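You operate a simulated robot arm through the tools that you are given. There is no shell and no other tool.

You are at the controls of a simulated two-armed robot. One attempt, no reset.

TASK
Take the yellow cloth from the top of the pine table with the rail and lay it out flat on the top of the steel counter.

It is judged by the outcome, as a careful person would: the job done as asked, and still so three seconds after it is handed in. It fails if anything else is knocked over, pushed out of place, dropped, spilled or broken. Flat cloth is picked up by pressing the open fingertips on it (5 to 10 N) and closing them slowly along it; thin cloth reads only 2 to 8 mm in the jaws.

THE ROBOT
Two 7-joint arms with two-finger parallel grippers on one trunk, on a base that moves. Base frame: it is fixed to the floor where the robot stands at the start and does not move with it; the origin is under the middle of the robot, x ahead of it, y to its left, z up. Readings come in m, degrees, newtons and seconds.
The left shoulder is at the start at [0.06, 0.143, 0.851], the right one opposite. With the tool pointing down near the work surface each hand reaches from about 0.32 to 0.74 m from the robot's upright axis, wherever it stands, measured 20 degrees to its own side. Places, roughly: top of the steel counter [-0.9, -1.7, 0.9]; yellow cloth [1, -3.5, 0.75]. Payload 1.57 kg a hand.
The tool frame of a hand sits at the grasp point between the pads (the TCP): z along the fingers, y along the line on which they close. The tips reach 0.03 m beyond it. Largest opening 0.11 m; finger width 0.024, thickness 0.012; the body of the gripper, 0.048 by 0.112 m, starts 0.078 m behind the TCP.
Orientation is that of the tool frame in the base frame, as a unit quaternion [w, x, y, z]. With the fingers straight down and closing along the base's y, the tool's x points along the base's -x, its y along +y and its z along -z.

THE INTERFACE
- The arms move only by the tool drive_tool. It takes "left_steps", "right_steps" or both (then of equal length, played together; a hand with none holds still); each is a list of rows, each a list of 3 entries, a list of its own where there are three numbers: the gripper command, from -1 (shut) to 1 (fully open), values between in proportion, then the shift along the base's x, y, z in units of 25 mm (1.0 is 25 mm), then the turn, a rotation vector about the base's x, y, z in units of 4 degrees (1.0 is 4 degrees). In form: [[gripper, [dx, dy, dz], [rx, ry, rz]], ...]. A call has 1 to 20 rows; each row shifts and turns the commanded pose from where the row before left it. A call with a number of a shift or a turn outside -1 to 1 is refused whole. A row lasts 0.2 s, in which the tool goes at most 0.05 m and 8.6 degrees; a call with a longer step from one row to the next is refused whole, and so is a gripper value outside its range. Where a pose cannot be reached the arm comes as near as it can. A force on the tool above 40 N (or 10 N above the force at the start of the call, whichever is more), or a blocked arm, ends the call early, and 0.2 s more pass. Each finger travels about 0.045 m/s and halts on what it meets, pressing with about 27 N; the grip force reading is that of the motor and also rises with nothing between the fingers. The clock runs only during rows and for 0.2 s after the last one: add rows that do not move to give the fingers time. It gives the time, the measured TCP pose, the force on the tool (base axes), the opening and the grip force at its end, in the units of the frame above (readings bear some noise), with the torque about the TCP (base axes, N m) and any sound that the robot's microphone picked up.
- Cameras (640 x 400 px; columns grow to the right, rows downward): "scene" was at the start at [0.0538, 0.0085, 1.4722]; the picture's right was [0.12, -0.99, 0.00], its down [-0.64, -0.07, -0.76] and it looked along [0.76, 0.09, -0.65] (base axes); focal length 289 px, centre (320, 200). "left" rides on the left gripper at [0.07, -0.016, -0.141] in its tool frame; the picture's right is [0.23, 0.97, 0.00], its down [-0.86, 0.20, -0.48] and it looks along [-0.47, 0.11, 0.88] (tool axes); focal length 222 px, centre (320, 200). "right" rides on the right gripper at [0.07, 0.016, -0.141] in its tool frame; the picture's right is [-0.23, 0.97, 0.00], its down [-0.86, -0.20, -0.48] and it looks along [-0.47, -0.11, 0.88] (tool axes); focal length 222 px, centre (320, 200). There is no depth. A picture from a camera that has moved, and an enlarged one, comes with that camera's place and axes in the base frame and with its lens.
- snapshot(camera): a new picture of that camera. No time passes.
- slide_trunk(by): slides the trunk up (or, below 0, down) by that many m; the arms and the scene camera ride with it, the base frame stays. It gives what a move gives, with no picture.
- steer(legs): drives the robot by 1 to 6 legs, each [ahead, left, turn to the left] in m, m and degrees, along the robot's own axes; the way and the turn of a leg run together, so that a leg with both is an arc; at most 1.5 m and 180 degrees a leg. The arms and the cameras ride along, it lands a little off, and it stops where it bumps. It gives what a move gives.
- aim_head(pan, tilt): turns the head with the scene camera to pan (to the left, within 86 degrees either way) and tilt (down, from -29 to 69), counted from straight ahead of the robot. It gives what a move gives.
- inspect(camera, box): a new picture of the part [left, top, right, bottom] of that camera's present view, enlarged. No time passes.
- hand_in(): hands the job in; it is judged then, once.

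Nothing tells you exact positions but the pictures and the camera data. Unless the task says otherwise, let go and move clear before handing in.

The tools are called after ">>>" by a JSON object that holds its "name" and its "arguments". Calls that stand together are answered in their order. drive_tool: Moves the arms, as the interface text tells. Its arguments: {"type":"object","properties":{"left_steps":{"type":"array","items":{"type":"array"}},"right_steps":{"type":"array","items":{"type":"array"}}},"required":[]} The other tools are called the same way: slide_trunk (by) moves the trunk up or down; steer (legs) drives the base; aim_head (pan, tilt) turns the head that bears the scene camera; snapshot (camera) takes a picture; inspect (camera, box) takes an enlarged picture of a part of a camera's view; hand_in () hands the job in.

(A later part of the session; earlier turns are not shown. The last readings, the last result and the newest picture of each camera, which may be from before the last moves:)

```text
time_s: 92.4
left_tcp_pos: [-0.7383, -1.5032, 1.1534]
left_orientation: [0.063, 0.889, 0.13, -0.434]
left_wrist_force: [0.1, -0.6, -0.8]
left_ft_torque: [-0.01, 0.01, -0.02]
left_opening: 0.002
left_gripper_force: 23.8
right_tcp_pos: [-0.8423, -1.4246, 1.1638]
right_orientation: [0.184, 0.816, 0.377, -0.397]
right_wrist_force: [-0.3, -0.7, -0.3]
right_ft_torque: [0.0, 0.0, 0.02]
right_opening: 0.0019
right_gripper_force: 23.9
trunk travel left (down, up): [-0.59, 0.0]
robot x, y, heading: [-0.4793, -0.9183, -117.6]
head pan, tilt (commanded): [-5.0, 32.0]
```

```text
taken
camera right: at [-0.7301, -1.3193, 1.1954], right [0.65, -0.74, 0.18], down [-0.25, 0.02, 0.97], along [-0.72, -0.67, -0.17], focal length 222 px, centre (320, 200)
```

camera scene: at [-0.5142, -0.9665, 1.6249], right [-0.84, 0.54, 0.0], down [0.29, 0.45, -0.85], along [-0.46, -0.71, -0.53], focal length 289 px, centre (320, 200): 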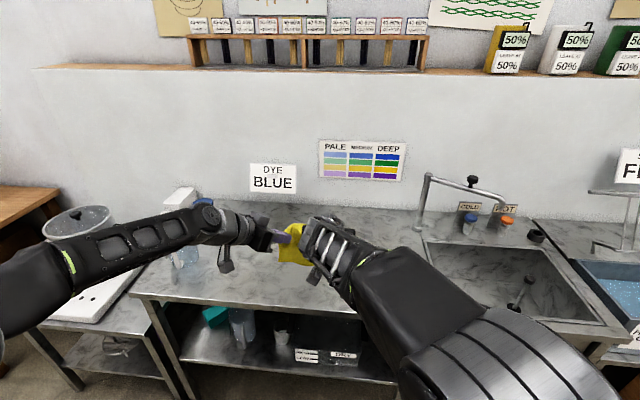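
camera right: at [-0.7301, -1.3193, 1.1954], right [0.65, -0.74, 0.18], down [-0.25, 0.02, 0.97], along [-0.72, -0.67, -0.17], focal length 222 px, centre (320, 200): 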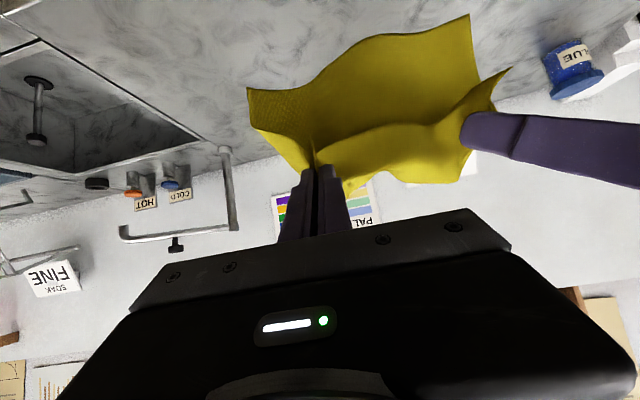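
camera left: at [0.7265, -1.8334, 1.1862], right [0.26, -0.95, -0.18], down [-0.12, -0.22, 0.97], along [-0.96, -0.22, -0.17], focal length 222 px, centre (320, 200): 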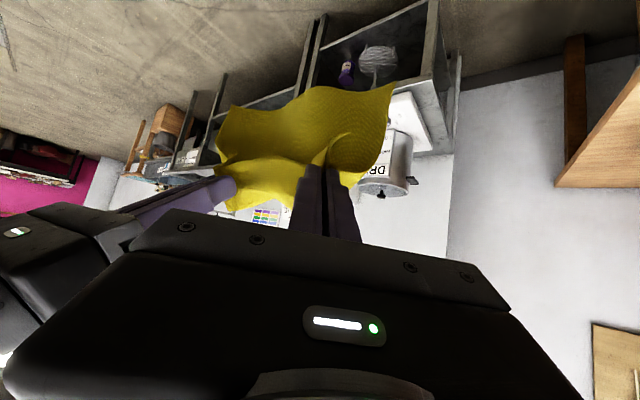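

>>> {"name": "steer", "arguments": {"legs": [[0.26, 0, 0]]}}

>>> {"name": "aim_head", "arguments": {"pan": 0, "tilt": 45}}

>>> {"name": "snapshot", "arguments": {"camera": "scene"}}

>>> {"name": "snapshot", "arguments": {"camera": "right"}}

>>> {"name": "snapshot", "arguments": {"camera": "left"}}

```text
time_s: 94.3
left_tcp_pos: [-0.8595, -1.7335, 1.1536]
left_orientation: [0.062, 0.889, 0.128, -0.435]
left_wrist_force: [0.2, -0.3, -0.2]
left_ft_torque: [0.0, -0.01, -0.02]
left_opening: 0.0019
left_gripper_force: 23.5
right_tcp_pos: [-0.9617, -1.6553, 1.1631]
right_orientation: [0.183, 0.816, 0.375, -0.398]
right_wrist_force: [0.0, 0.3, -0.8]
right_ft_torque: [0.03, -0.01, 0.01]
right_opening: 0.0021
right_gripper_force: 23.7
trunk travel left (down, up): [-0.59, 0.0]
robot x, y, heading: [-0.5991, -1.1459, -117.4]
head pan, tilt (commanded): [-5.0, 32.0]
```

```text
time_s: 95.0
left_tcp_pos: [-0.8598, -1.7332, 1.1549]
left_orientation: [0.062, 0.89, 0.128, -0.434]
left_wrist_force: [0.7, -0.3, 0.5]
left_ft_torque: [-0.02, 0.0, 0.05]
left_opening: 0.002
left_gripper_force: 23.1
right_tcp_pos: [-0.9624, -1.6549, 1.1644]
right_orientation: [0.185, 0.815, 0.377, -0.399]
right_wrist_force: [0.5, 0.5, 0.3]
right_ft_torque: [0.03, -0.02, 0.02]
right_opening: 0.002
right_gripper_force: 24.2
trunk travel left (down, up): [-0.59, 0.0]
robot x, y, heading: [-0.5996, -1.144, -117.7]
head pan, tilt (commanded): [0.0, 45.0]
```

```text
taken
camera scene: at [-0.6232, -1.1926, 1.6055], right [-0.89, 0.46, 0.0], down [0.33, 0.63, -0.71], along [-0.33, -0.63, -0.71], focal length 289 px, centre (320, 200)
```

scene: 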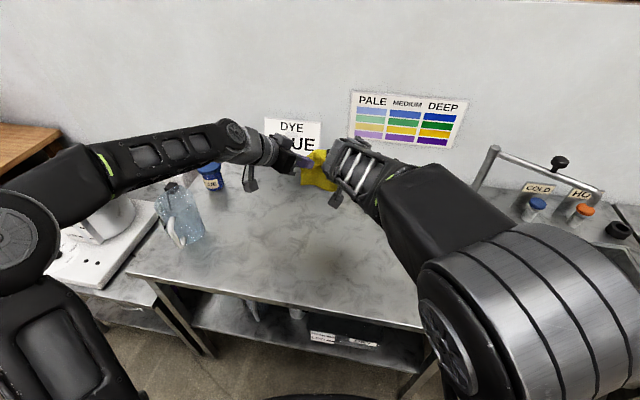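

```text
taken
camera right: at [-0.85, -1.5488, 1.1958], right [0.65, -0.74, 0.18], down [-0.25, 0.02, 0.97], along [-0.72, -0.67, -0.17], focal length 222 px, centre (320, 200)
```

right: 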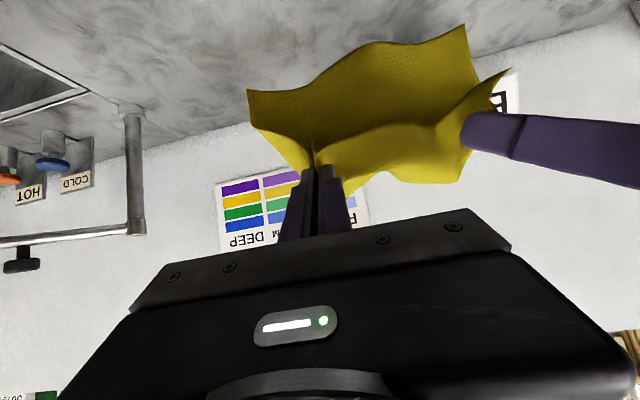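

```text
taken
camera left: at [-0.7157, -1.673, 1.1863], right [0.41, -0.89, -0.18], down [-0.09, -0.23, 0.97], along [-0.91, -0.38, -0.17], focal length 222 px, centre (320, 200)
```

left: 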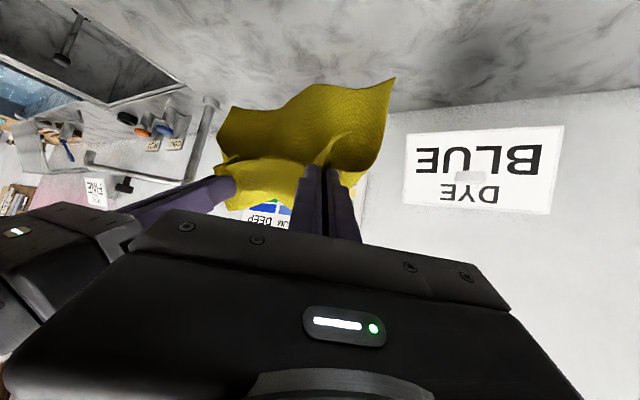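

I'm at the counter with the held edge parallel to its front, at about n=0.30 m in from the front edge and z≈1.16. Now I'll reach further in and lower until the free edge nears the top.

>>> {"name": "drive_tool", "arguments": {"left_steps": [[-1, [-0.419, -0.561, -0.75], [0, 0, 0]], [-1, [-0.419, -0.561, -0.75], [0, 0, 0]], [-1, [-0.419, -0.561, -0.75], [0, 0, 0]], [-1, [-0.419, -0.561, -0.75], [0, 0, 0]], [-1, [0, 0, 0], [0, 0, 0]]], "right_steps": [[-1, [-0.419, -0.561, -0.75], [0, 0, 0]], [-1, [-0.419, -0.561, -0.75], [0, 0, 0]], [-1, [-0.419, -0.561, -0.75], [0, 0, 0]], [-1, [-0.419, -0.561, -0.75], [0, 0, 0]], [-1, [0, 0, 0], [0, 0, 0]]]}}

>>> {"name": "snapshot", "arguments": {"camera": "right"}}

>>> {"name": "snapshot", "arguments": {"camera": "left"}}

>>> {"name": "inspect", "arguments": {"camera": "scene", "box": [230, 100, 430, 240]}}

```text
time_s: 96.2
left_tcp_pos: [-0.9018, -1.789, 1.0806]
left_orientation: [0.063, 0.889, 0.128, -0.435]
left_wrist_force: [-0.2, 0.3, 0.5]
left_ft_torque: [-0.03, 0.04, -0.02]
left_opening: 0.0019
left_gripper_force: 24.0
right_tcp_pos: [-1.0047, -1.7094, 1.0884]
right_orientation: [0.184, 0.816, 0.376, -0.399]
right_wrist_force: [-0.1, -0.7, -0.8]
right_ft_torque: [0.01, 0.0, 0.0]
right_opening: 0.0018
right_gripper_force: 23.8
trunk travel left (down, up): [-0.59, 0.0]
robot x, y, heading: [-0.5985, -1.1502, -117.6]
head pan, tilt (commanded): [0.0, 45.0]
```

```text
taken
camera right: at [-0.892, -1.6034, 1.1205], right [0.65, -0.74, 0.18], down [-0.25, 0.02, 0.97], along [-0.72, -0.67, -0.17], focal length 222 px, centre (320, 200)
```

right: 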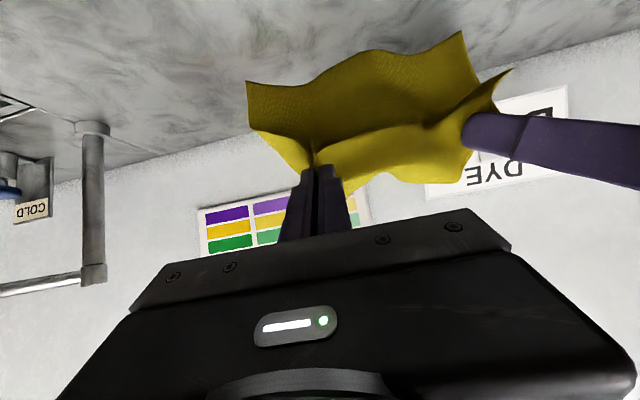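

```text
taken
camera left: at [-0.7573, -1.7289, 1.1114], right [0.41, -0.89, -0.18], down [-0.09, -0.23, 0.97], along [-0.91, -0.38, -0.17], focal length 222 px, centre (320, 200)
```

left: 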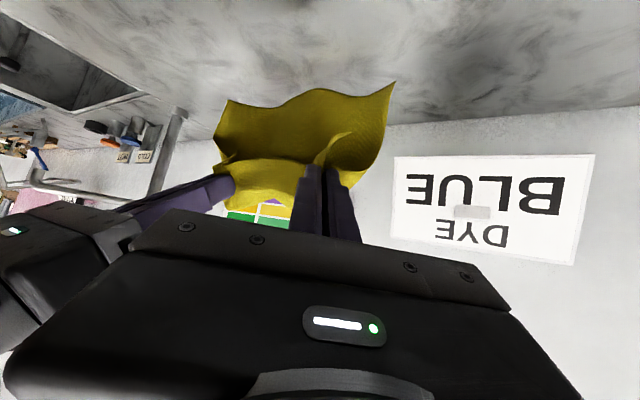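

```text
2.86 times, centred on (330, 170) of scene
camera zoom: at [-0.6228, -1.1919, 1.6055], right [-0.89, 0.46, 0.0], down [0.33, 0.63, -0.71], along [-0.33, -0.63, -0.71], focal length 826 px, centre (291, 286)
```

zoom: 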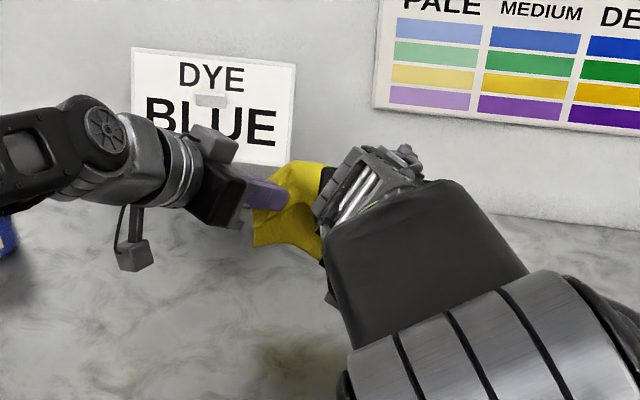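

The free edge hangs about 4 cm above the top, leaning away from me, which is what I want. I'll lower it onto the counter while drawing the hands back and un-pitching, watching halfway.

>>> {"name": "drive_tool", "arguments": {"left_steps": [[-1, [0.12, 0.16, -0.8], [0.282, -0.959, 0]], [-1, [0.167, 0.224, -0.6], [0.282, -0.959, 0]], [-1, [0.311, 0.416, -0.4], [0.282, -0.959, 0]], [-1, [0.311, 0.416, -0.4], [0.282, -0.959, 0]], [-1, [0.335, 0.449, -0.4], [0.282, -0.959, 0]], [-1, [0.335, 0.449, -0.4], [0.282, -0.959, 0]], [-1, [0, 0, 0], [0, 0, 0]]], "right_steps": [[-1, [0.12, 0.16, -0.85], [0.76, -0.65, 0]], [-1, [0.167, 0.224, -0.65], [0.76, -0.65, 0]], [-1, [0.311, 0.416, -0.45], [0.76, -0.65, 0]], [-1, [0.311, 0.416, -0.45], [0.76, -0.65, 0]], [-1, [0.335, 0.449, -0.45], [0.76, -0.65, 0]], [-1, [0.335, 0.449, -0.45], [0.76, -0.65, 0]], [-1, [0, 0, 0], [0, 0, 0]]]}}

>>> {"name": "snapshot", "arguments": {"camera": "right"}}

>>> {"name": "snapshot", "arguments": {"camera": "left"}}

>>> {"name": "inspect", "arguments": {"camera": "scene", "box": [230, 100, 430, 240]}}

```text
time_s: 97.8
left_tcp_pos: [-0.8608, -1.7357, 1.0065]
left_orientation: [0.034, 0.96, 0.139, -0.24]
left_wrist_force: [0.2, 0.7, 0.0]
left_ft_torque: [-0.01, 0.0, -0.01]
left_opening: 0.0019
left_gripper_force: 23.4
right_tcp_pos: [-0.9642, -1.6579, 1.0066]
right_orientation: [0.101, 0.881, 0.407, -0.22]
right_wrist_force: [-0.1, -0.8, -0.4]
right_ft_torque: [0.02, 0.02, -0.02]
right_opening: 0.002
right_gripper_force: 23.6
trunk travel left (down, up): [-0.59, 0.0]
robot x, y, heading: [-0.6005, -1.1427, -118.0]
head pan, tilt (commanded): [0.0, 45.0]
```

```text
taken
camera right: at [-0.8693, -1.5714, 1.0986], right [0.61, -0.79, 0.11], down [-0.5, -0.27, 0.82], along [-0.62, -0.56, -0.56], focal length 222 px, centre (320, 200)
```

right: 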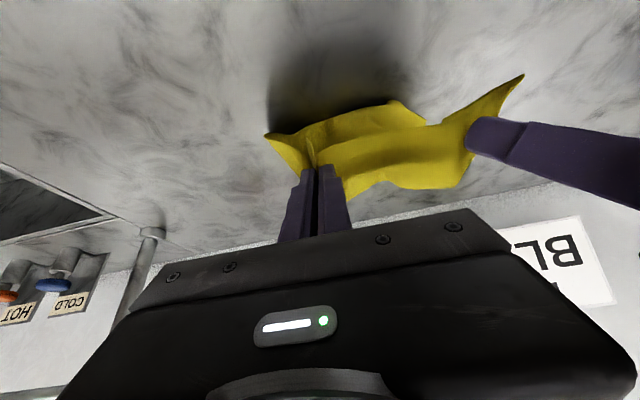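

```text
taken
camera left: at [-0.7433, -1.6833, 1.0975], right [0.47, -0.88, -0.11], down [-0.45, -0.34, 0.82], along [-0.76, -0.34, -0.56], focal length 222 px, centre (320, 200)
```

left: 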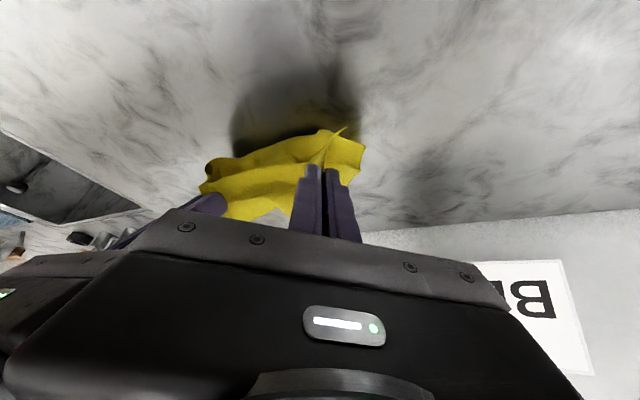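

```text
2.86 times, centred on (330, 170) of scene
camera zoom: at [-0.623, -1.1927, 1.6054], right [-0.89, 0.46, 0.0], down [0.33, 0.63, -0.71], along [-0.33, -0.63, -0.71], focal length 826 px, centre (291, 286)
```

zoom: 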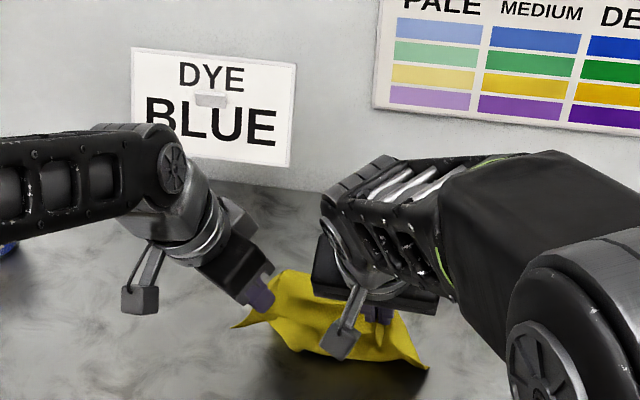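

The cloth is trailing away from the hands toward the wall as it touches down. I'll continue lowering to tool-down near the surface.

>>> {"name": "drive_tool", "arguments": {"left_steps": [[-1, [0.287, 0.384, -0.4], [0.282, -0.959, 0]], [-1, [0.263, 0.352, -0.4], [0.282, -0.959, 0]], [-1, [0.239, 0.32, -0.4], [0.282, -0.959, 0]], [-1, [0.191, 0.256, -0.36], [0.282, -0.959, 0]], [-1, [0.143, 0.192, -0.32], [0.282, -0.959, 0]], [-1, [0.096, 0.128, -0.32], [0.282, -0.959, 0]], [-1, [0.072, 0.096, -0.24], [0.282, -0.959, 0]], [-1, [0, 0, 0], [0, 0, 0]]], "right_steps": [[-1, [0.287, 0.384, -0.4], [0.76, -0.65, 0]], [-1, [0.263, 0.352, -0.4], [0.76, -0.65, 0]], [-1, [0.239, 0.32, -0.4], [0.76, -0.65, 0]], [-1, [0.191, 0.256, -0.36], [0.76, -0.65, 0]], [-1, [0.143, 0.192, -0.32], [0.76, -0.65, 0]], [-1, [0.096, 0.128, -0.32], [0.76, -0.65, 0]], [-1, [0.072, 0.096, -0.24], [0.76, -0.65, 0]], [-1, [0, 0, 0], [0, 0, 0]]]}}

>>> {"name": "snapshot", "arguments": {"camera": "right"}}

>>> {"name": "snapshot", "arguments": {"camera": "left"}}

>>> {"name": "inspect", "arguments": {"camera": "scene", "box": [230, 100, 430, 240]}}

```text
time_s: 99.7
left_tcp_pos: [-0.8284, -1.6934, 0.9445]
left_orientation: [0.001, 0.99, 0.143, 0.0]
left_wrist_force: [-0.7, 0.0, 0.4]
left_ft_torque: [-0.02, 0.03, 0.0]
left_opening: 0.0017
left_gripper_force: 24.2
right_tcp_pos: [-0.9311, -1.6157, 0.9446]
right_orientation: [0.001, 0.908, 0.419, 0.0]
right_wrist_force: [0.3, 0.9, -0.9]
right_ft_torque: [0.0, -0.03, -0.03]
right_opening: 0.0018
right_gripper_force: 23.5
trunk travel left (down, up): [-0.59, 0.0]
robot x, y, heading: [-0.5987, -1.1458, -117.6]
head pan, tilt (commanded): [0.0, 45.0]
```

```text
taken
camera right: at [-0.8751, -1.5736, 1.0865], right [0.59, -0.81, 0.0], down [-0.71, -0.52, 0.48], along [-0.39, -0.28, -0.88], focal length 222 px, centre (320, 200)
```

right: 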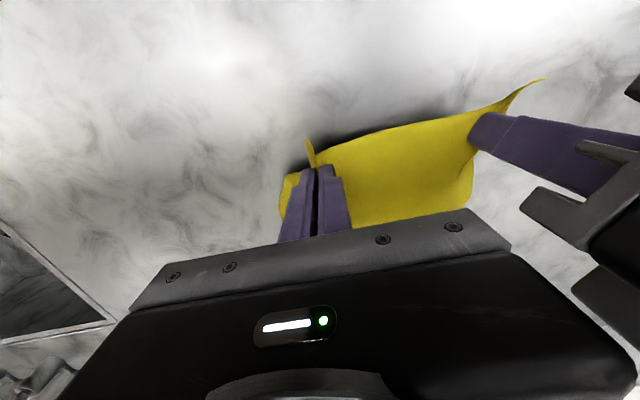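

```text
taken
camera left: at [-0.7666, -1.6575, 1.0851], right [0.49, -0.87, 0.0], down [-0.76, -0.43, 0.48], along [-0.42, -0.24, -0.88], focal length 222 px, centre (320, 200)
```

left: 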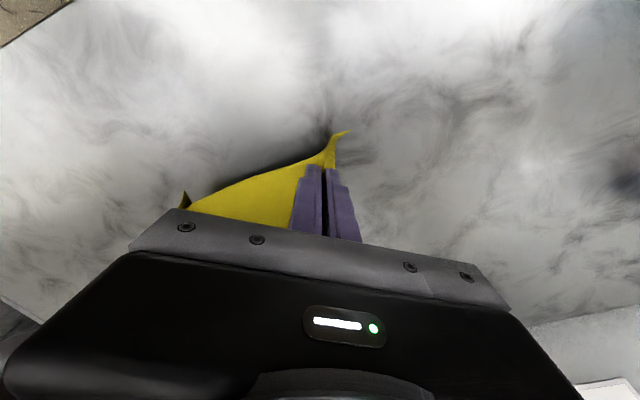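

```text
2.86 times, centred on (330, 170) of scene
camera zoom: at [-0.6228, -1.1925, 1.6055], right [-0.89, 0.46, 0.0], down [0.33, 0.63, -0.71], along [-0.33, -0.63, -0.71], focal length 826 px, centre (291, 286)
```

zoom: 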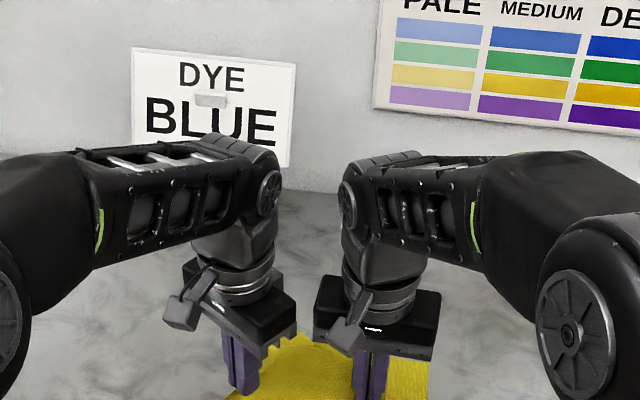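

>>> {"name": "aim_head", "arguments": {"pan": 0, "tilt": 52}}

>>> {"name": "inspect", "arguments": {"camera": "scene", "box": [230, 80, 430, 230]}}

```text
time_s: 100.3
left_tcp_pos: [-0.8294, -1.6939, 0.9438]
left_orientation: [-0.001, 0.99, 0.143, -0.001]
left_wrist_force: [0.0, 0.3, -0.2]
left_ft_torque: [0.01, 0.03, -0.01]
left_opening: 0.0019
left_gripper_force: 23.8
right_tcp_pos: [-0.9321, -1.6161, 0.9452]
right_orientation: [-0.001, 0.908, 0.419, 0.0]
right_wrist_force: [-0.1, 0.7, 0.8]
right_ft_torque: [0.05, 0.0, -0.03]
right_opening: 0.0022
right_gripper_force: 23.4
trunk travel left (down, up): [-0.59, 0.0]
robot x, y, heading: [-0.5972, -1.1452, -117.5]
head pan, tilt (commanded): [0.0, 52.0]
```

```text
2.67 times, centred on (330, 155) of scene
camera zoom: at [-0.6204, -1.1872, 1.5959], right [-0.89, 0.46, 0.0], down [0.36, 0.7, -0.62], along [-0.29, -0.55, -0.79], focal length 770 px, centre (293, 320)
```

zoom: 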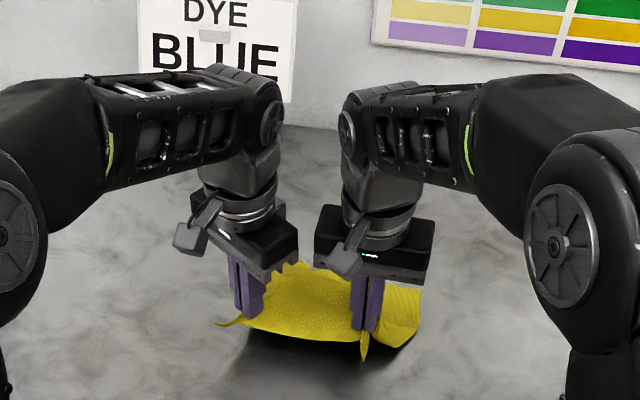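

Looks well laid out so far. I'll lower a little more and draw the held edge back 3 cm to pull it straight, then find contact.

>>> {"name": "drive_tool", "arguments": {"left_steps": [[-1, [0.239, 0.32, -0.1], [0, 0, 0]], [-1, [0.239, 0.32, -0.1], [0, 0, 0]], [-1, [0.239, 0.32, -0.1], [0, 0, 0]], [-1, [0, 0, 0], [0, 0, 0]]], "right_steps": [[-1, [0.239, 0.32, -0.1], [0, 0, 0]], [-1, [0.239, 0.32, -0.1], [0, 0, 0]], [-1, [0.239, 0.32, -0.1], [0, 0, 0]], [-1, [0, 0, 0], [0, 0, 0]]]}}

>>> {"name": "inspect", "arguments": {"camera": "scene", "box": [230, 80, 430, 230]}}

>>> {"name": "snapshot", "arguments": {"camera": "right"}}

>>> {"name": "snapshot", "arguments": {"camera": "left"}}

```text
time_s: 101.3
left_tcp_pos: [-0.8106, -1.6687, 0.9359]
left_orientation: [0.0, 0.99, 0.142, 0.0]
left_wrist_force: [-0.6, -0.8, -0.2]
left_ft_torque: [0.03, -0.04, 0.01]
left_opening: 0.0022
left_gripper_force: 23.5
right_tcp_pos: [-0.915, -1.5914, 0.9373]
right_orientation: [0.0, 0.908, 0.419, -0.001]
right_wrist_force: [0.0, -0.5, -0.3]
right_ft_torque: [0.0, 0.0, -0.01]
right_opening: 0.0019
right_gripper_force: 23.8
trunk travel left (down, up): [-0.59, 0.0]
robot x, y, heading: [-0.5978, -1.1457, -117.6]
head pan, tilt (commanded): [0.0, 52.0]
```

```text
2.67 times, centred on (330, 155) of scene
camera zoom: at [-0.6206, -1.1875, 1.5959], right [-0.89, 0.46, 0.0], down [0.36, 0.7, -0.62], along [-0.28, -0.55, -0.79], focal length 770 px, centre (293, 320)
```

zoom: 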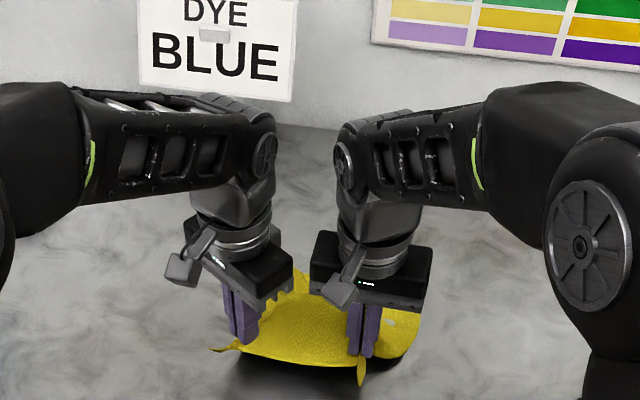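

```text
taken
camera right: at [-0.858, -1.5497, 1.0789], right [0.59, -0.81, 0.0], down [-0.71, -0.52, 0.48], along [-0.39, -0.28, -0.88], focal length 222 px, centre (320, 200)
```

right: 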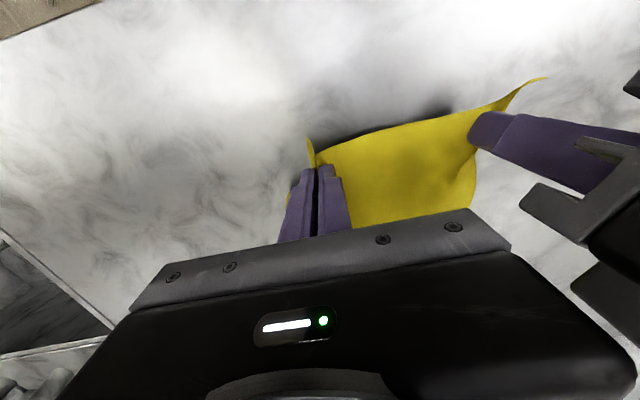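

```text
taken
camera left: at [-0.7488, -1.6331, 1.0768], right [0.49, -0.87, 0.0], down [-0.76, -0.43, 0.48], along [-0.42, -0.24, -0.88], focal length 222 px, centre (320, 200)
```

left: 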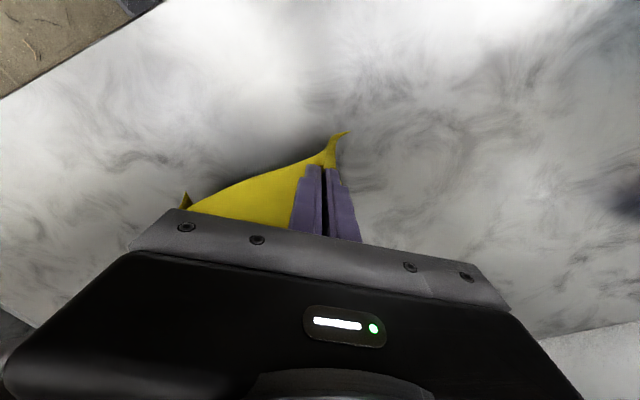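

>>> {"name": "drive_tool", "arguments": {"left_steps": [[-1, [0, 0, -0.12], [0, 0, 0]], [-1, [0, 0, -0.08], [0, 0, 0]]], "right_steps": [[-1, [0, 0, -0.12], [0, 0, 0]], [-1, [0, 0, -0.1], [0, 0, 0]]]}}

```text
time_s: 101.9
left_tcp_pos: [-0.8121, -1.6701, 0.9315]
left_orientation: [0.0, 0.99, 0.144, 0.0]
left_wrist_force: [1.0, 0.1, 0.1]
left_ft_torque: [-0.04, -0.04, -0.01]
left_opening: 0.002
left_gripper_force: 23.6
right_tcp_pos: [-0.9133, -1.589, 0.9316]
right_orientation: [0.0, 0.908, 0.419, -0.001]
right_wrist_force: [-0.8, -0.2, 0.5]
right_ft_torque: [-0.06, 0.03, -0.01]
right_opening: 0.0021
right_gripper_force: 23.7
trunk travel left (down, up): [-0.59, 0.0]
robot x, y, heading: [-0.5995, -1.148, -117.8]
head pan, tilt (commanded): [0.0, 52.0]
```

>>> {"name": "drive_tool", "arguments": {"left_steps": [[-1, [0, 0, -0.08], [0, 0, 0]]], "right_steps": [[-1, [0, 0, -0.08], [0, 0, 0]]]}}

```text
time_s: 102.3
left_tcp_pos: [-0.8116, -1.6691, 0.9303]
left_orientation: [0.0, 0.99, 0.143, 0.0]
left_wrist_force: [-0.1, -1.4, 0.2]
left_ft_torque: [-0.02, 0.0, -0.04]
left_opening: 0.002
left_gripper_force: 23.6
right_tcp_pos: [-0.9129, -1.5907, 0.93]
right_orientation: [0.0, 0.908, 0.419, 0.0]
right_wrist_force: [-0.8, -0.1, 0.4]
right_ft_torque: [0.01, 0.0, -0.04]
right_opening: 0.002
right_gripper_force: 23.6
trunk travel left (down, up): [-0.59, 0.0]
robot x, y, heading: [-0.5992, -1.1465, -117.7]
head pan, tilt (commanded): [0.0, 52.0]
```

>>> {"name": "drive_tool", "arguments": {"left_steps": [[-1, [0, 0, -0.08], [0, 0, 0]]], "right_steps": [[-1, [0, 0, -0.08], [0, 0, 0]]]}}

```text
time_s: 102.7
left_tcp_pos: [-0.8108, -1.6689, 0.9279]
left_orientation: [0.0, 0.99, 0.143, 0.0]
left_wrist_force: [-0.7, -0.1, 0.5]
left_ft_torque: [-0.01, 0.0, -0.01]
left_opening: 0.002
left_gripper_force: 23.9
right_tcp_pos: [-0.9142, -1.5901, 0.9276]
right_orientation: [0.001, 0.908, 0.418, 0.001]
right_wrist_force: [0.3, -0.1, 0.3]
right_ft_torque: [0.02, -0.01, -0.02]
right_opening: 0.0018
right_gripper_force: 23.8
trunk travel left (down, up): [-0.59, 0.0]
robot x, y, heading: [-0.5971, -1.1447, -117.4]
head pan, tilt (commanded): [0.0, 52.0]
```

>>> {"name": "drive_tool", "arguments": {"left_steps": [[-1, [0, 0, -0.1], [0, 0, 0]]], "right_steps": [[-1, [0, 0, -0.1], [0, 0, 0]]]}}

>>> {"name": "drive_tool", "arguments": {"left_steps": [[-1, [0, 0, -0.1], [0, 0, 0]]], "right_steps": [[-1, [0, 0, -0.1], [0, 0, 0]]]}}

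```text
time_s: 103.1
left_tcp_pos: [-0.8104, -1.6686, 0.9257]
left_orientation: [0.0, 0.99, 0.143, 0.0]
left_wrist_force: [0.9, 0.2, -0.4]
left_ft_torque: [-0.01, -0.02, 0.01]
left_opening: 0.0018
left_gripper_force: 23.5
right_tcp_pos: [-0.9158, -1.5901, 0.926]
right_orientation: [0.0, 0.909, 0.418, 0.0]
right_wrist_force: [-0.6, -0.6, 0.3]
right_ft_torque: [0.01, -0.04, -0.02]
right_opening: 0.0021
right_gripper_force: 23.9
trunk travel left (down, up): [-0.59, 0.0]
robot x, y, heading: [-0.6001, -1.1487, -117.5]
head pan, tilt (commanded): [0.0, 52.0]
```

```text
time_s: 103.5
left_tcp_pos: [-0.8103, -1.6711, 0.9234]
left_orientation: [0.0, 0.99, 0.143, 0.0]
left_wrist_force: [0.6, 0.1, -0.9]
left_ft_torque: [0.02, 0.0, -0.01]
left_opening: 0.002
left_gripper_force: 23.9
right_tcp_pos: [-0.9155, -1.5897, 0.9229]
right_orientation: [0.0, 0.908, 0.418, 0.0]
right_wrist_force: [-0.1, -0.2, 0.6]
right_ft_torque: [-0.04, 0.0, 0.01]
right_opening: 0.0019
right_gripper_force: 23.7
trunk travel left (down, up): [-0.59, 0.0]
robot x, y, heading: [-0.6006, -1.1456, -117.4]
head pan, tilt (commanded): [0.0, 52.0]
```

>>> {"name": "drive_tool", "arguments": {"left_steps": [[-1, [0, 0, -0.12], [0, 0, 0]]], "right_steps": [[-1, [0, 0, -0.12], [0, 0, 0]]]}}

>>> {"name": "drive_tool", "arguments": {"left_steps": [[-1, [0, 0, -0.1], [0, 0, 0]]], "right_steps": [[-1, [0, 0, -0.1], [0, 0, 0]]]}}

>>> {"name": "inspect", "arguments": {"camera": "scene", "box": [230, 80, 430, 230]}}

```text
time_s: 103.9
left_tcp_pos: [-0.8111, -1.6692, 0.9204]
left_orientation: [0.001, 0.99, 0.142, 0.0]
left_wrist_force: [0.4, 0.2, 0.2]
left_ft_torque: [0.03, -0.02, -0.02]
left_opening: 0.002
left_gripper_force: 23.7
right_tcp_pos: [-0.9146, -1.5913, 0.9199]
right_orientation: [0.001, 0.909, 0.418, -0.001]
right_wrist_force: [0.6, -0.4, -1.1]
right_ft_torque: [-0.04, -0.01, -0.01]
right_opening: 0.002
right_gripper_force: 24.0
trunk travel left (down, up): [-0.59, 0.0]
robot x, y, heading: [-0.5967, -1.1462, -117.4]
head pan, tilt (commanded): [0.0, 52.0]
```

```text
time_s: 104.3
left_tcp_pos: [-0.8097, -1.6698, 0.9169]
left_orientation: [0.0, 0.99, 0.143, 0.0]
left_wrist_force: [0.1, -0.4, -0.3]
left_ft_torque: [-0.01, 0.04, 0.0]
left_opening: 0.002
left_gripper_force: 23.4
right_tcp_pos: [-0.9149, -1.5902, 0.9175]
right_orientation: [0.0, 0.908, 0.419, -0.001]
right_wrist_force: [0.2, -0.2, 0.3]
right_ft_torque: [0.01, 0.01, 0.0]
right_opening: 0.002
right_gripper_force: 23.6
trunk travel left (down, up): [-0.59, 0.0]
robot x, y, heading: [-0.5969, -1.1484, -117.6]
head pan, tilt (commanded): [0.0, 52.0]
```

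```text
2.67 times, centred on (330, 155) of scene
camera zoom: at [-0.6205, -1.1874, 1.5959], right [-0.89, 0.46, 0.0], down [0.36, 0.7, -0.62], along [-0.28, -0.55, -0.79], focal length 770 px, centre (293, 320)
```

zoom: 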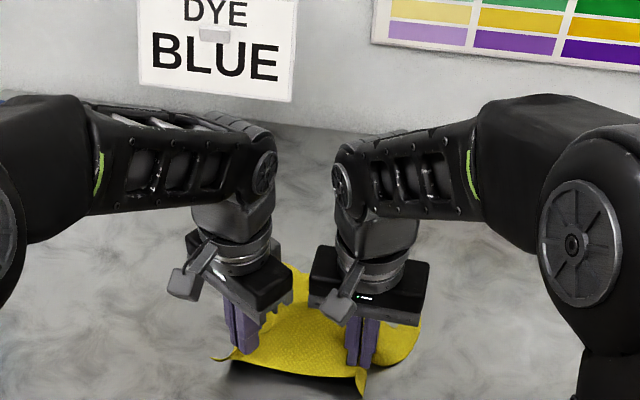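

>>> {"name": "drive_tool", "arguments": {"left_steps": [[-1, [0, 0, -0.1], [0, 0, 0]], [-1, [0, 0, -0.1], [0, 0, 0]]], "right_steps": [[-1, [0, 0, -0.1], [0, 0, 0]], [-1, [0, 0, -0.1], [0, 0, 0]]]}}

>>> {"name": "drive_tool", "arguments": {"left_steps": [[-1, [0, 0, -0.1], [0, 0, 0]]], "right_steps": [[-1, [0, 0, -0.1], [0, 0, 0]]]}}

>>> {"name": "snapshot", "arguments": {"camera": "right"}}

```text
time_s: 104.9
left_tcp_pos: [-0.811, -1.6702, 0.9118]
left_orientation: [0.0, 0.99, 0.143, 0.001]
left_wrist_force: [-0.5, 0.0, -0.1]
left_ft_torque: [-0.03, -0.02, 0.0]
left_opening: 0.002
left_gripper_force: 23.5
right_tcp_pos: [-0.9141, -1.5905, 0.9126]
right_orientation: [0.001, 0.908, 0.419, 0.001]
right_wrist_force: [-0.8, -0.7, 0.0]
right_ft_torque: [0.0, -0.02, 0.0]
right_opening: 0.0021
right_gripper_force: 23.4
trunk travel left (down, up): [-0.59, 0.0]
robot x, y, heading: [-0.5989, -1.1442, -117.9]
head pan, tilt (commanded): [0.0, 52.0]
```

```text
time_s: 105.3
left_tcp_pos: [-0.8116, -1.6683, 0.9092]
left_orientation: [-0.001, 0.99, 0.143, 0.0]
left_wrist_force: [0.1, 0.4, -0.7]
left_ft_torque: [0.03, -0.03, -0.02]
left_opening: 0.0017
left_gripper_force: 23.8
right_tcp_pos: [-0.9133, -1.5901, 0.9102]
right_orientation: [0.0, 0.908, 0.419, 0.0]
right_wrist_force: [-0.3, 0.4, 0.2]
right_ft_torque: [0.01, -0.01, -0.02]
right_opening: 0.002
right_gripper_force: 23.8
trunk travel left (down, up): [-0.59, 0.0]
robot x, y, heading: [-0.5973, -1.1438, -117.7]
head pan, tilt (commanded): [0.0, 52.0]
```

```text
taken
camera right: at [-0.8565, -1.5485, 1.0517], right [0.59, -0.81, 0.0], down [-0.71, -0.52, 0.48], along [-0.39, -0.28, -0.88], focal length 222 px, centre (320, 200)
```

right: 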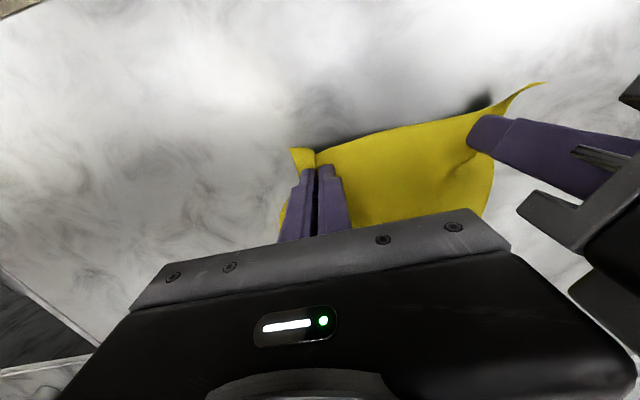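

>>> {"name": "drive_tool", "arguments": {"left_steps": [[-1, [0, 0, -0.1], [0, 0, 0]]], "right_steps": [[-1, [0, 0, -0.1], [0, 0, 0]]]}}

>>> {"name": "drive_tool", "arguments": {"left_steps": [[-1, [0, 0, -0.1], [0, 0, 0]]], "right_steps": [[-1, [0, 0, -0.1], [0, 0, 0]]]}}

```text
time_s: 105.7
left_tcp_pos: [-0.8108, -1.6688, 0.9068]
left_orientation: [0.0, 0.99, 0.142, 0.0]
left_wrist_force: [0.3, 0.5, 0.2]
left_ft_torque: [0.0, 0.01, 0.01]
left_opening: 0.0017
left_gripper_force: 23.7
right_tcp_pos: [-0.9134, -1.5898, 0.9066]
right_orientation: [0.0, 0.908, 0.418, -0.001]
right_wrist_force: [0.0, 0.1, 0.8]
right_ft_torque: [0.0, -0.01, -0.02]
right_opening: 0.0018
right_gripper_force: 24.0
trunk travel left (down, up): [-0.59, 0.0]
robot x, y, heading: [-0.5974, -1.1435, -117.5]
head pan, tilt (commanded): [0.0, 52.0]
```

```text
time_s: 106.1
left_tcp_pos: [-0.8116, -1.6691, 0.9044]
left_orientation: [0.0, 0.99, 0.142, 0.0]
left_wrist_force: [0.1, -0.7, -0.8]
left_ft_torque: [0.03, 0.01, -0.02]
left_opening: 0.0019
left_gripper_force: 24.1
right_tcp_pos: [-0.9147, -1.591, 0.9045]
right_orientation: [0.0, 0.908, 0.418, -0.001]
right_wrist_force: [0.0, -0.4, 0.1]
right_ft_torque: [0.0, -0.01, -0.06]
right_opening: 0.002
right_gripper_force: 24.0
trunk travel left (down, up): [-0.59, 0.0]
robot x, y, heading: [-0.6027, -1.1465, -117.5]
head pan, tilt (commanded): [0.0, 52.0]
```

>>> {"name": "drive_tool", "arguments": {"left_steps": [[-1, [0, 0, -0.12], [0, 0, 0]]], "right_steps": [[-1, [0, 0, -0.12], [0, 0, 0]]]}}

>>> {"name": "drive_tool", "arguments": {"left_steps": [[-1, [0, 0, -0.12], [0, 0, 0]]], "right_steps": [[-1, [0, 0, -0.12], [0, 0, 0]]]}}

>>> {"name": "snapshot", "arguments": {"camera": "right"}}

>>> {"name": "inspect", "arguments": {"camera": "scene", "box": [230, 80, 430, 230]}}

```text
time_s: 106.5
left_tcp_pos: [-0.8112, -1.6698, 0.9019]
left_orientation: [0.0, 0.99, 0.143, 0.0]
left_wrist_force: [-0.2, -0.6, -0.5]
left_ft_torque: [0.02, -0.01, 0.01]
left_opening: 0.0017
left_gripper_force: 23.3
right_tcp_pos: [-0.9131, -1.5905, 0.9021]
right_orientation: [0.0, 0.908, 0.419, -0.001]
right_wrist_force: [-0.3, 0.1, 0.0]
right_ft_torque: [0.01, 0.04, -0.02]
right_opening: 0.0021
right_gripper_force: 23.9
trunk travel left (down, up): [-0.59, 0.0]
robot x, y, heading: [-0.5992, -1.1472, -117.7]
head pan, tilt (commanded): [0.0, 52.0]
```

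```text
time_s: 106.9
left_tcp_pos: [-0.8108, -1.6687, 0.8984]
left_orientation: [0.0, 0.99, 0.143, 0.0]
left_wrist_force: [-0.3, 0.6, -0.1]
left_ft_torque: [0.02, 0.01, -0.04]
left_opening: 0.0023
left_gripper_force: 23.3
right_tcp_pos: [-0.9136, -1.5912, 0.8989]
right_orientation: [0.0, 0.908, 0.419, 0.001]
right_wrist_force: [0.2, -0.9, 0.2]
right_ft_torque: [0.01, -0.01, -0.01]
right_opening: 0.002
right_gripper_force: 23.7
trunk travel left (down, up): [-0.59, 0.0]
robot x, y, heading: [-0.5972, -1.1461, -117.8]
head pan, tilt (commanded): [0.0, 52.0]
```

```text
taken
camera right: at [-0.8565, -1.5495, 1.0404], right [0.59, -0.81, 0.0], down [-0.71, -0.52, 0.48], along [-0.39, -0.28, -0.88], focal length 222 px, centre (320, 200)
```

right: 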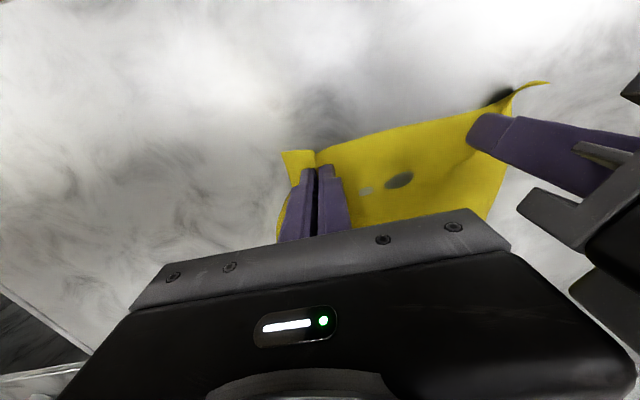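

```text
2.67 times, centred on (330, 155) of scene
camera zoom: at [-0.6205, -1.1874, 1.5959], right [-0.89, 0.46, 0.0], down [0.36, 0.7, -0.62], along [-0.28, -0.55, -0.79], focal length 770 px, centre (293, 320)
```

zoom: 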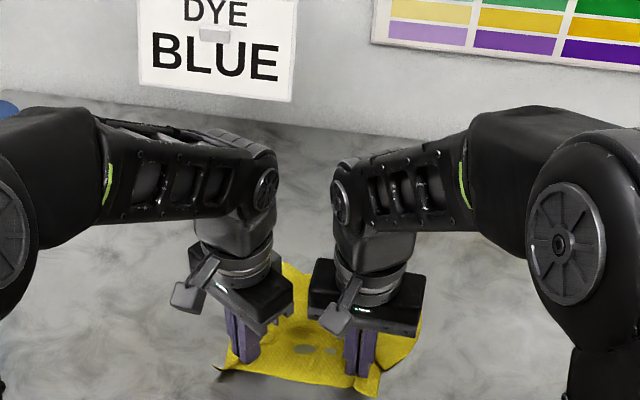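

>>> {"name": "drive_tool", "arguments": {"left_steps": [[-1, [0, 0, -0.08], [0, 0, 0]]], "right_steps": [[-1, [0, 0, -0.08], [0, 0, 0]]]}}

>>> {"name": "drive_tool", "arguments": {"left_steps": [[-1, [0, 0, -0.08], [0, 0, 0]]], "right_steps": [[-1, [0, 0, -0.08], [0, 0, 0]]]}}

```text
time_s: 107.3
left_tcp_pos: [-0.811, -1.6693, 0.8966]
left_orientation: [0.0, 0.99, 0.143, 0.0]
left_wrist_force: [0.3, 0.5, 0.0]
left_ft_torque: [0.0, 0.02, 0.0]
left_opening: 0.0019
left_gripper_force: 23.3
right_tcp_pos: [-0.9141, -1.5908, 0.8971]
right_orientation: [0.0, 0.908, 0.419, 0.0]
right_wrist_force: [0.1, 0.2, -0.6]
right_ft_torque: [0.0, 0.01, 0.0]
right_opening: 0.002
right_gripper_force: 24.5
trunk travel left (down, up): [-0.59, 0.0]
robot x, y, heading: [-0.5957, -1.1433, -117.4]
head pan, tilt (commanded): [0.0, 52.0]
```

```text
time_s: 107.7
left_tcp_pos: [-0.8103, -1.6691, 0.8949]
left_orientation: [0.0, 0.99, 0.142, -0.001]
left_wrist_force: [0.3, 1.0, -0.1]
left_ft_torque: [0.04, -0.02, 0.0]
left_opening: 0.0018
left_gripper_force: 23.3
right_tcp_pos: [-0.9139, -1.5899, 0.8938]
right_orientation: [-0.001, 0.908, 0.419, 0.0]
right_wrist_force: [0.4, -0.4, 0.6]
right_ft_torque: [-0.01, 0.0, 0.02]
right_opening: 0.0021
right_gripper_force: 23.8
trunk travel left (down, up): [-0.59, 0.0]
robot x, y, heading: [-0.5999, -1.145, -117.8]
head pan, tilt (commanded): [0.0, 52.0]
```

>>> {"name": "drive_tool", "arguments": {"left_steps": [[-1, [0, 0, -0.08], [0, 0, 0]]], "right_steps": [[-1, [0, 0, -0.08], [0, 0, 0]]]}}

>>> {"name": "drive_tool", "arguments": {"left_steps": [[-1, [0, 0, -0.08], [0, 0, 0]]], "right_steps": [[-1, [0, 0, -0.08], [0, 0, 0]]]}}

```text
time_s: 108.1
left_tcp_pos: [-0.811, -1.6694, 0.8933]
left_orientation: [0.0, 0.99, 0.143, 0.0]
left_wrist_force: [0.0, -0.6, -1.0]
left_ft_torque: [0.0, -0.03, -0.01]
left_opening: 0.0021
left_gripper_force: 23.8
right_tcp_pos: [-0.9137, -1.5895, 0.8926]
right_orientation: [-0.001, 0.908, 0.419, 0.0]
right_wrist_force: [0.0, 0.6, 0.0]
right_ft_torque: [-0.02, -0.02, 0.0]
right_opening: 0.002
right_gripper_force: 23.7
trunk travel left (down, up): [-0.59, 0.0]
robot x, y, heading: [-0.5962, -1.1476, -117.5]
head pan, tilt (commanded): [0.0, 52.0]
```

```text
time_s: 108.5
left_tcp_pos: [-0.8117, -1.6685, 0.8903]
left_orientation: [0.001, 0.99, 0.143, -0.001]
left_wrist_force: [0.0, 1.0, 5.2]
left_ft_torque: [0.04, -0.05, -0.02]
left_opening: 0.0018
left_gripper_force: 23.3
right_tcp_pos: [-0.9147, -1.5889, 0.8915]
right_orientation: [0.0, 0.908, 0.419, -0.001]
right_wrist_force: [-0.5, -1.2, 3.0]
right_ft_torque: [0.02, 0.02, -0.02]
right_opening: 0.0022
right_gripper_force: 23.7
trunk travel left (down, up): [-0.59, 0.0]
robot x, y, heading: [-0.5971, -1.1458, -117.9]
head pan, tilt (commanded): [0.0, 52.0]
```

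Contact at z≈0.86 surface with light force on both hands. Now I'll press lightly and open slowly, shifting each hand outward by half the opening so that the pinched folds are drawn out flat.

>>> {"name": "drive_tool", "arguments": {"left_steps": [[-1, [0, 0, -0.02], [0, 0, 0]], [-0.95, [0.014, -0.048, 0], [0, 0, 0]], [-0.91, [0.014, -0.048, 0], [0, 0, 0]], [-0.86, [0.014, -0.048, 0], [0, 0, 0]], [-0.82, [0.014, -0.048, 0], [0, 0, 0]], [-0.77, [0.014, -0.048, 0], [0, 0, 0]], [-0.73, [0.014, -0.048, 0], [0, 0, 0]], [-0.68, [0.014, -0.048, 0], [0, 0, 0]], [-0.64, [0.014, -0.048, 0], [0, 0, 0]], [-0.59, [0.014, -0.048, 0], [0, 0, 0]], [-0.54, [0.014, -0.048, 0], [0, 0, 0]], [-0.5, [0.014, -0.048, 0], [0, 0, 0]], [-0.45, [0.014, -0.048, 0], [0, 0, 0]]], "right_steps": [[-1, [0, 0, -0.04], [0, 0, 0]], [-0.92, [-0.063, 0.054, 0], [0, 0, 0]], [-0.85, [-0.063, 0.054, 0], [0, 0, 0]], [-0.77, [-0.063, 0.054, 0], [0, 0, 0]], [-0.7, [-0.063, 0.054, 0], [0, 0, 0]], [-0.62, [-0.063, 0.054, 0], [0, 0, 0]], [-0.54, [-0.063, 0.054, 0], [0, 0, 0]], [-0.47, [-0.063, 0.054, 0], [0, 0, 0]], [-0.39, [-0.063, 0.054, 0], [0, 0, 0]], [-0.32, [-0.063, 0.054, 0], [0, 0, 0]], [-0.24, [-0.063, 0.054, 0], [0, 0, 0]], [-0.17, [-0.063, 0.054, 0], [0, 0, 0]], [-0.09, [-0.063, 0.054, 0], [0, 0, 0]]]}}

>>> {"name": "snapshot", "arguments": {"camera": "right"}}

>>> {"name": "snapshot", "arguments": {"camera": "left"}}

>>> {"name": "inspect", "arguments": {"camera": "scene", "box": [230, 80, 430, 230]}}

```text
time_s: 111.3
left_tcp_pos: [-0.8067, -1.6819, 0.8915]
left_orientation: [0.001, 0.99, 0.143, 0.0]
left_wrist_force: [-3.6, 6.9, 24.1]
left_ft_torque: [0.41, 0.11, -0.02]
left_opening: 0.0285
left_gripper_force: 0.0
right_tcp_pos: [-0.9316, -1.5713, 0.8903]
right_orientation: [0.002, 0.908, 0.419, -0.001]
right_wrist_force: [3.2, -4.6, 9.8]
right_ft_torque: [-0.03, -0.01, 0.01]
right_opening: 0.0456
right_gripper_force: 0.0
trunk travel left (down, up): [-0.59, 0.0]
robot x, y, heading: [-0.5988, -1.1456, -117.4]
head pan, tilt (commanded): [0.0, 52.0]
```

```text
taken
camera right: at [-0.8753, -1.5299, 1.0327], right [0.59, -0.81, 0.0], down [-0.71, -0.52, 0.48], along [-0.39, -0.29, -0.88], focal length 222 px, centre (320, 200)
```

right: 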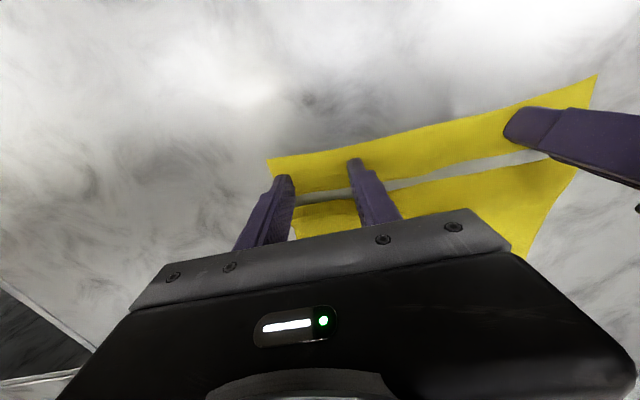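

```text
taken
camera left: at [-0.7443, -1.6452, 1.0314], right [0.49, -0.87, 0.0], down [-0.76, -0.43, 0.48], along [-0.42, -0.24, -0.88], focal length 222 px, centre (320, 200)
```

left: 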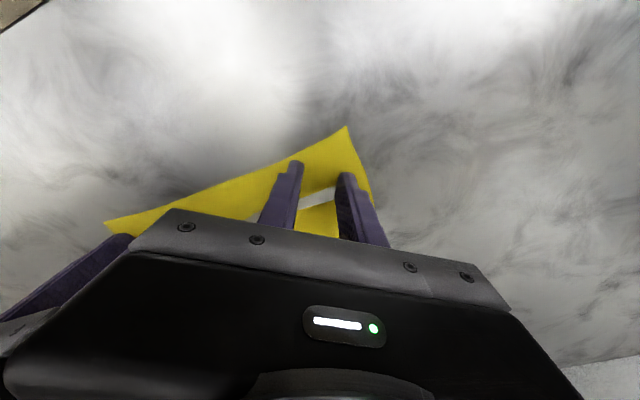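

```text
2.67 times, centred on (330, 155) of scene
camera zoom: at [-0.6189, -1.1841, 1.5961], right [-0.89, 0.46, 0.0], down [0.36, 0.7, -0.62], along [-0.29, -0.55, -0.79], focal length 770 px, centre (293, 320)
```

zoom: 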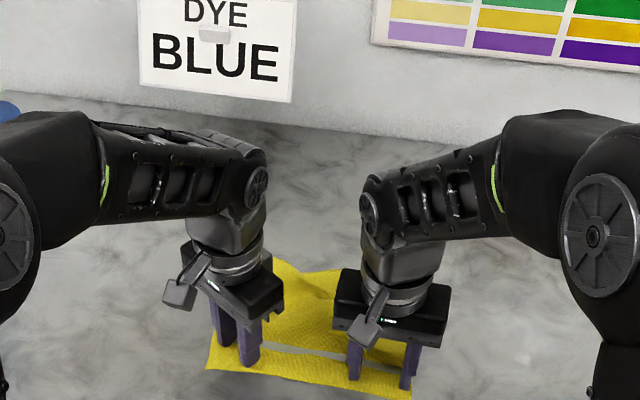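

The pinches have opened out and the near edge lies flat. I'll lift both hands straight up gently and check the cloth stays put.

>>> {"name": "drive_tool", "arguments": {"left_steps": [[-0.45, [0, 0, 0.15], [0, 0, 0]], [-0.45, [0, 0, 0.2], [0, 0, 0]], [-0.45, [0, 0, 0.4], [0, 0, 0]], [-0.45, [0, 0, 0.8], [0, 0, 0]], [-0.45, [0, 0, 0.8], [0, 0, 0]], [-0.45, [0, 0, 0], [0, 0, 0]]], "right_steps": [[-0.09, [0, 0, 0.15], [0, 0, 0]], [-0.09, [0, 0, 0.2], [0, 0, 0]], [-0.09, [0, 0, 0.4], [0, 0, 0]], [-0.09, [0, 0, 0.8], [0, 0, 0]], [-0.09, [0, 0, 0.8], [0, 0, 0]], [-0.09, [0, 0, 0], [0, 0, 0]]]}}

>>> {"name": "snapshot", "arguments": {"camera": "right"}}

>>> {"name": "snapshot", "arguments": {"camera": "left"}}

>>> {"name": "inspect", "arguments": {"camera": "scene", "box": [230, 80, 430, 230]}}

```text
time_s: 112.7
left_tcp_pos: [-0.8065, -1.6832, 0.9481]
left_orientation: [0.0, 0.99, 0.142, 0.0]
left_wrist_force: [0.0, -0.3, -0.1]
left_ft_torque: [-0.02, -0.04, 0.0]
left_opening: 0.0303
left_gripper_force: 0.1
right_tcp_pos: [-0.9328, -1.5749, 0.9491]
right_orientation: [0.0, 0.908, 0.418, 0.0]
right_wrist_force: [-0.3, -0.9, -0.1]
right_ft_torque: [-0.01, -0.01, -0.01]
right_opening: 0.0501
right_gripper_force: 0.1
trunk travel left (down, up): [-0.59, 0.0]
robot x, y, heading: [-0.5977, -1.1462, -117.4]
head pan, tilt (commanded): [0.0, 52.0]
```

```text
taken
camera right: at [-0.8761, -1.5324, 1.0903], right [0.59, -0.81, 0.0], down [-0.71, -0.52, 0.48], along [-0.39, -0.28, -0.88], focal length 222 px, centre (320, 200)
```

right: 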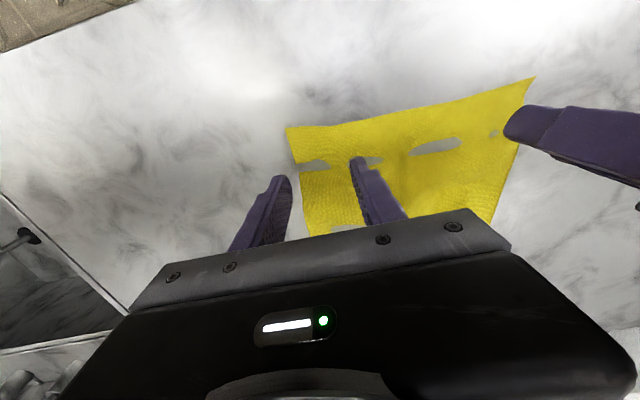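

```text
taken
camera left: at [-0.7447, -1.6474, 1.0886], right [0.49, -0.87, 0.0], down [-0.76, -0.43, 0.48], along [-0.42, -0.24, -0.88], focal length 222 px, centre (320, 200)
```

left: 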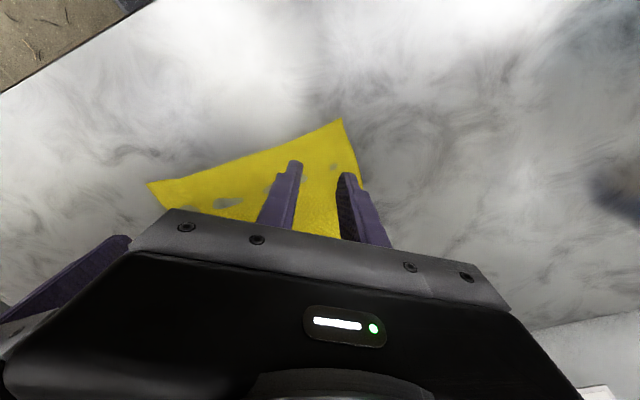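

```text
2.67 times, centred on (330, 155) of scene
camera zoom: at [-0.6205, -1.1874, 1.5958], right [-0.89, 0.46, 0.0], down [0.36, 0.7, -0.62], along [-0.28, -0.55, -0.79], focal length 770 px, centre (293, 320)
```

zoom: 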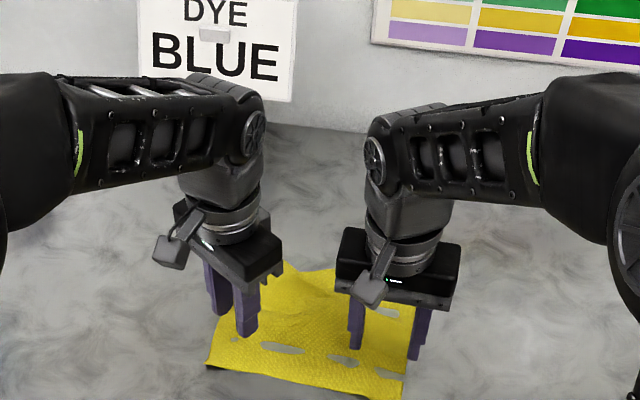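

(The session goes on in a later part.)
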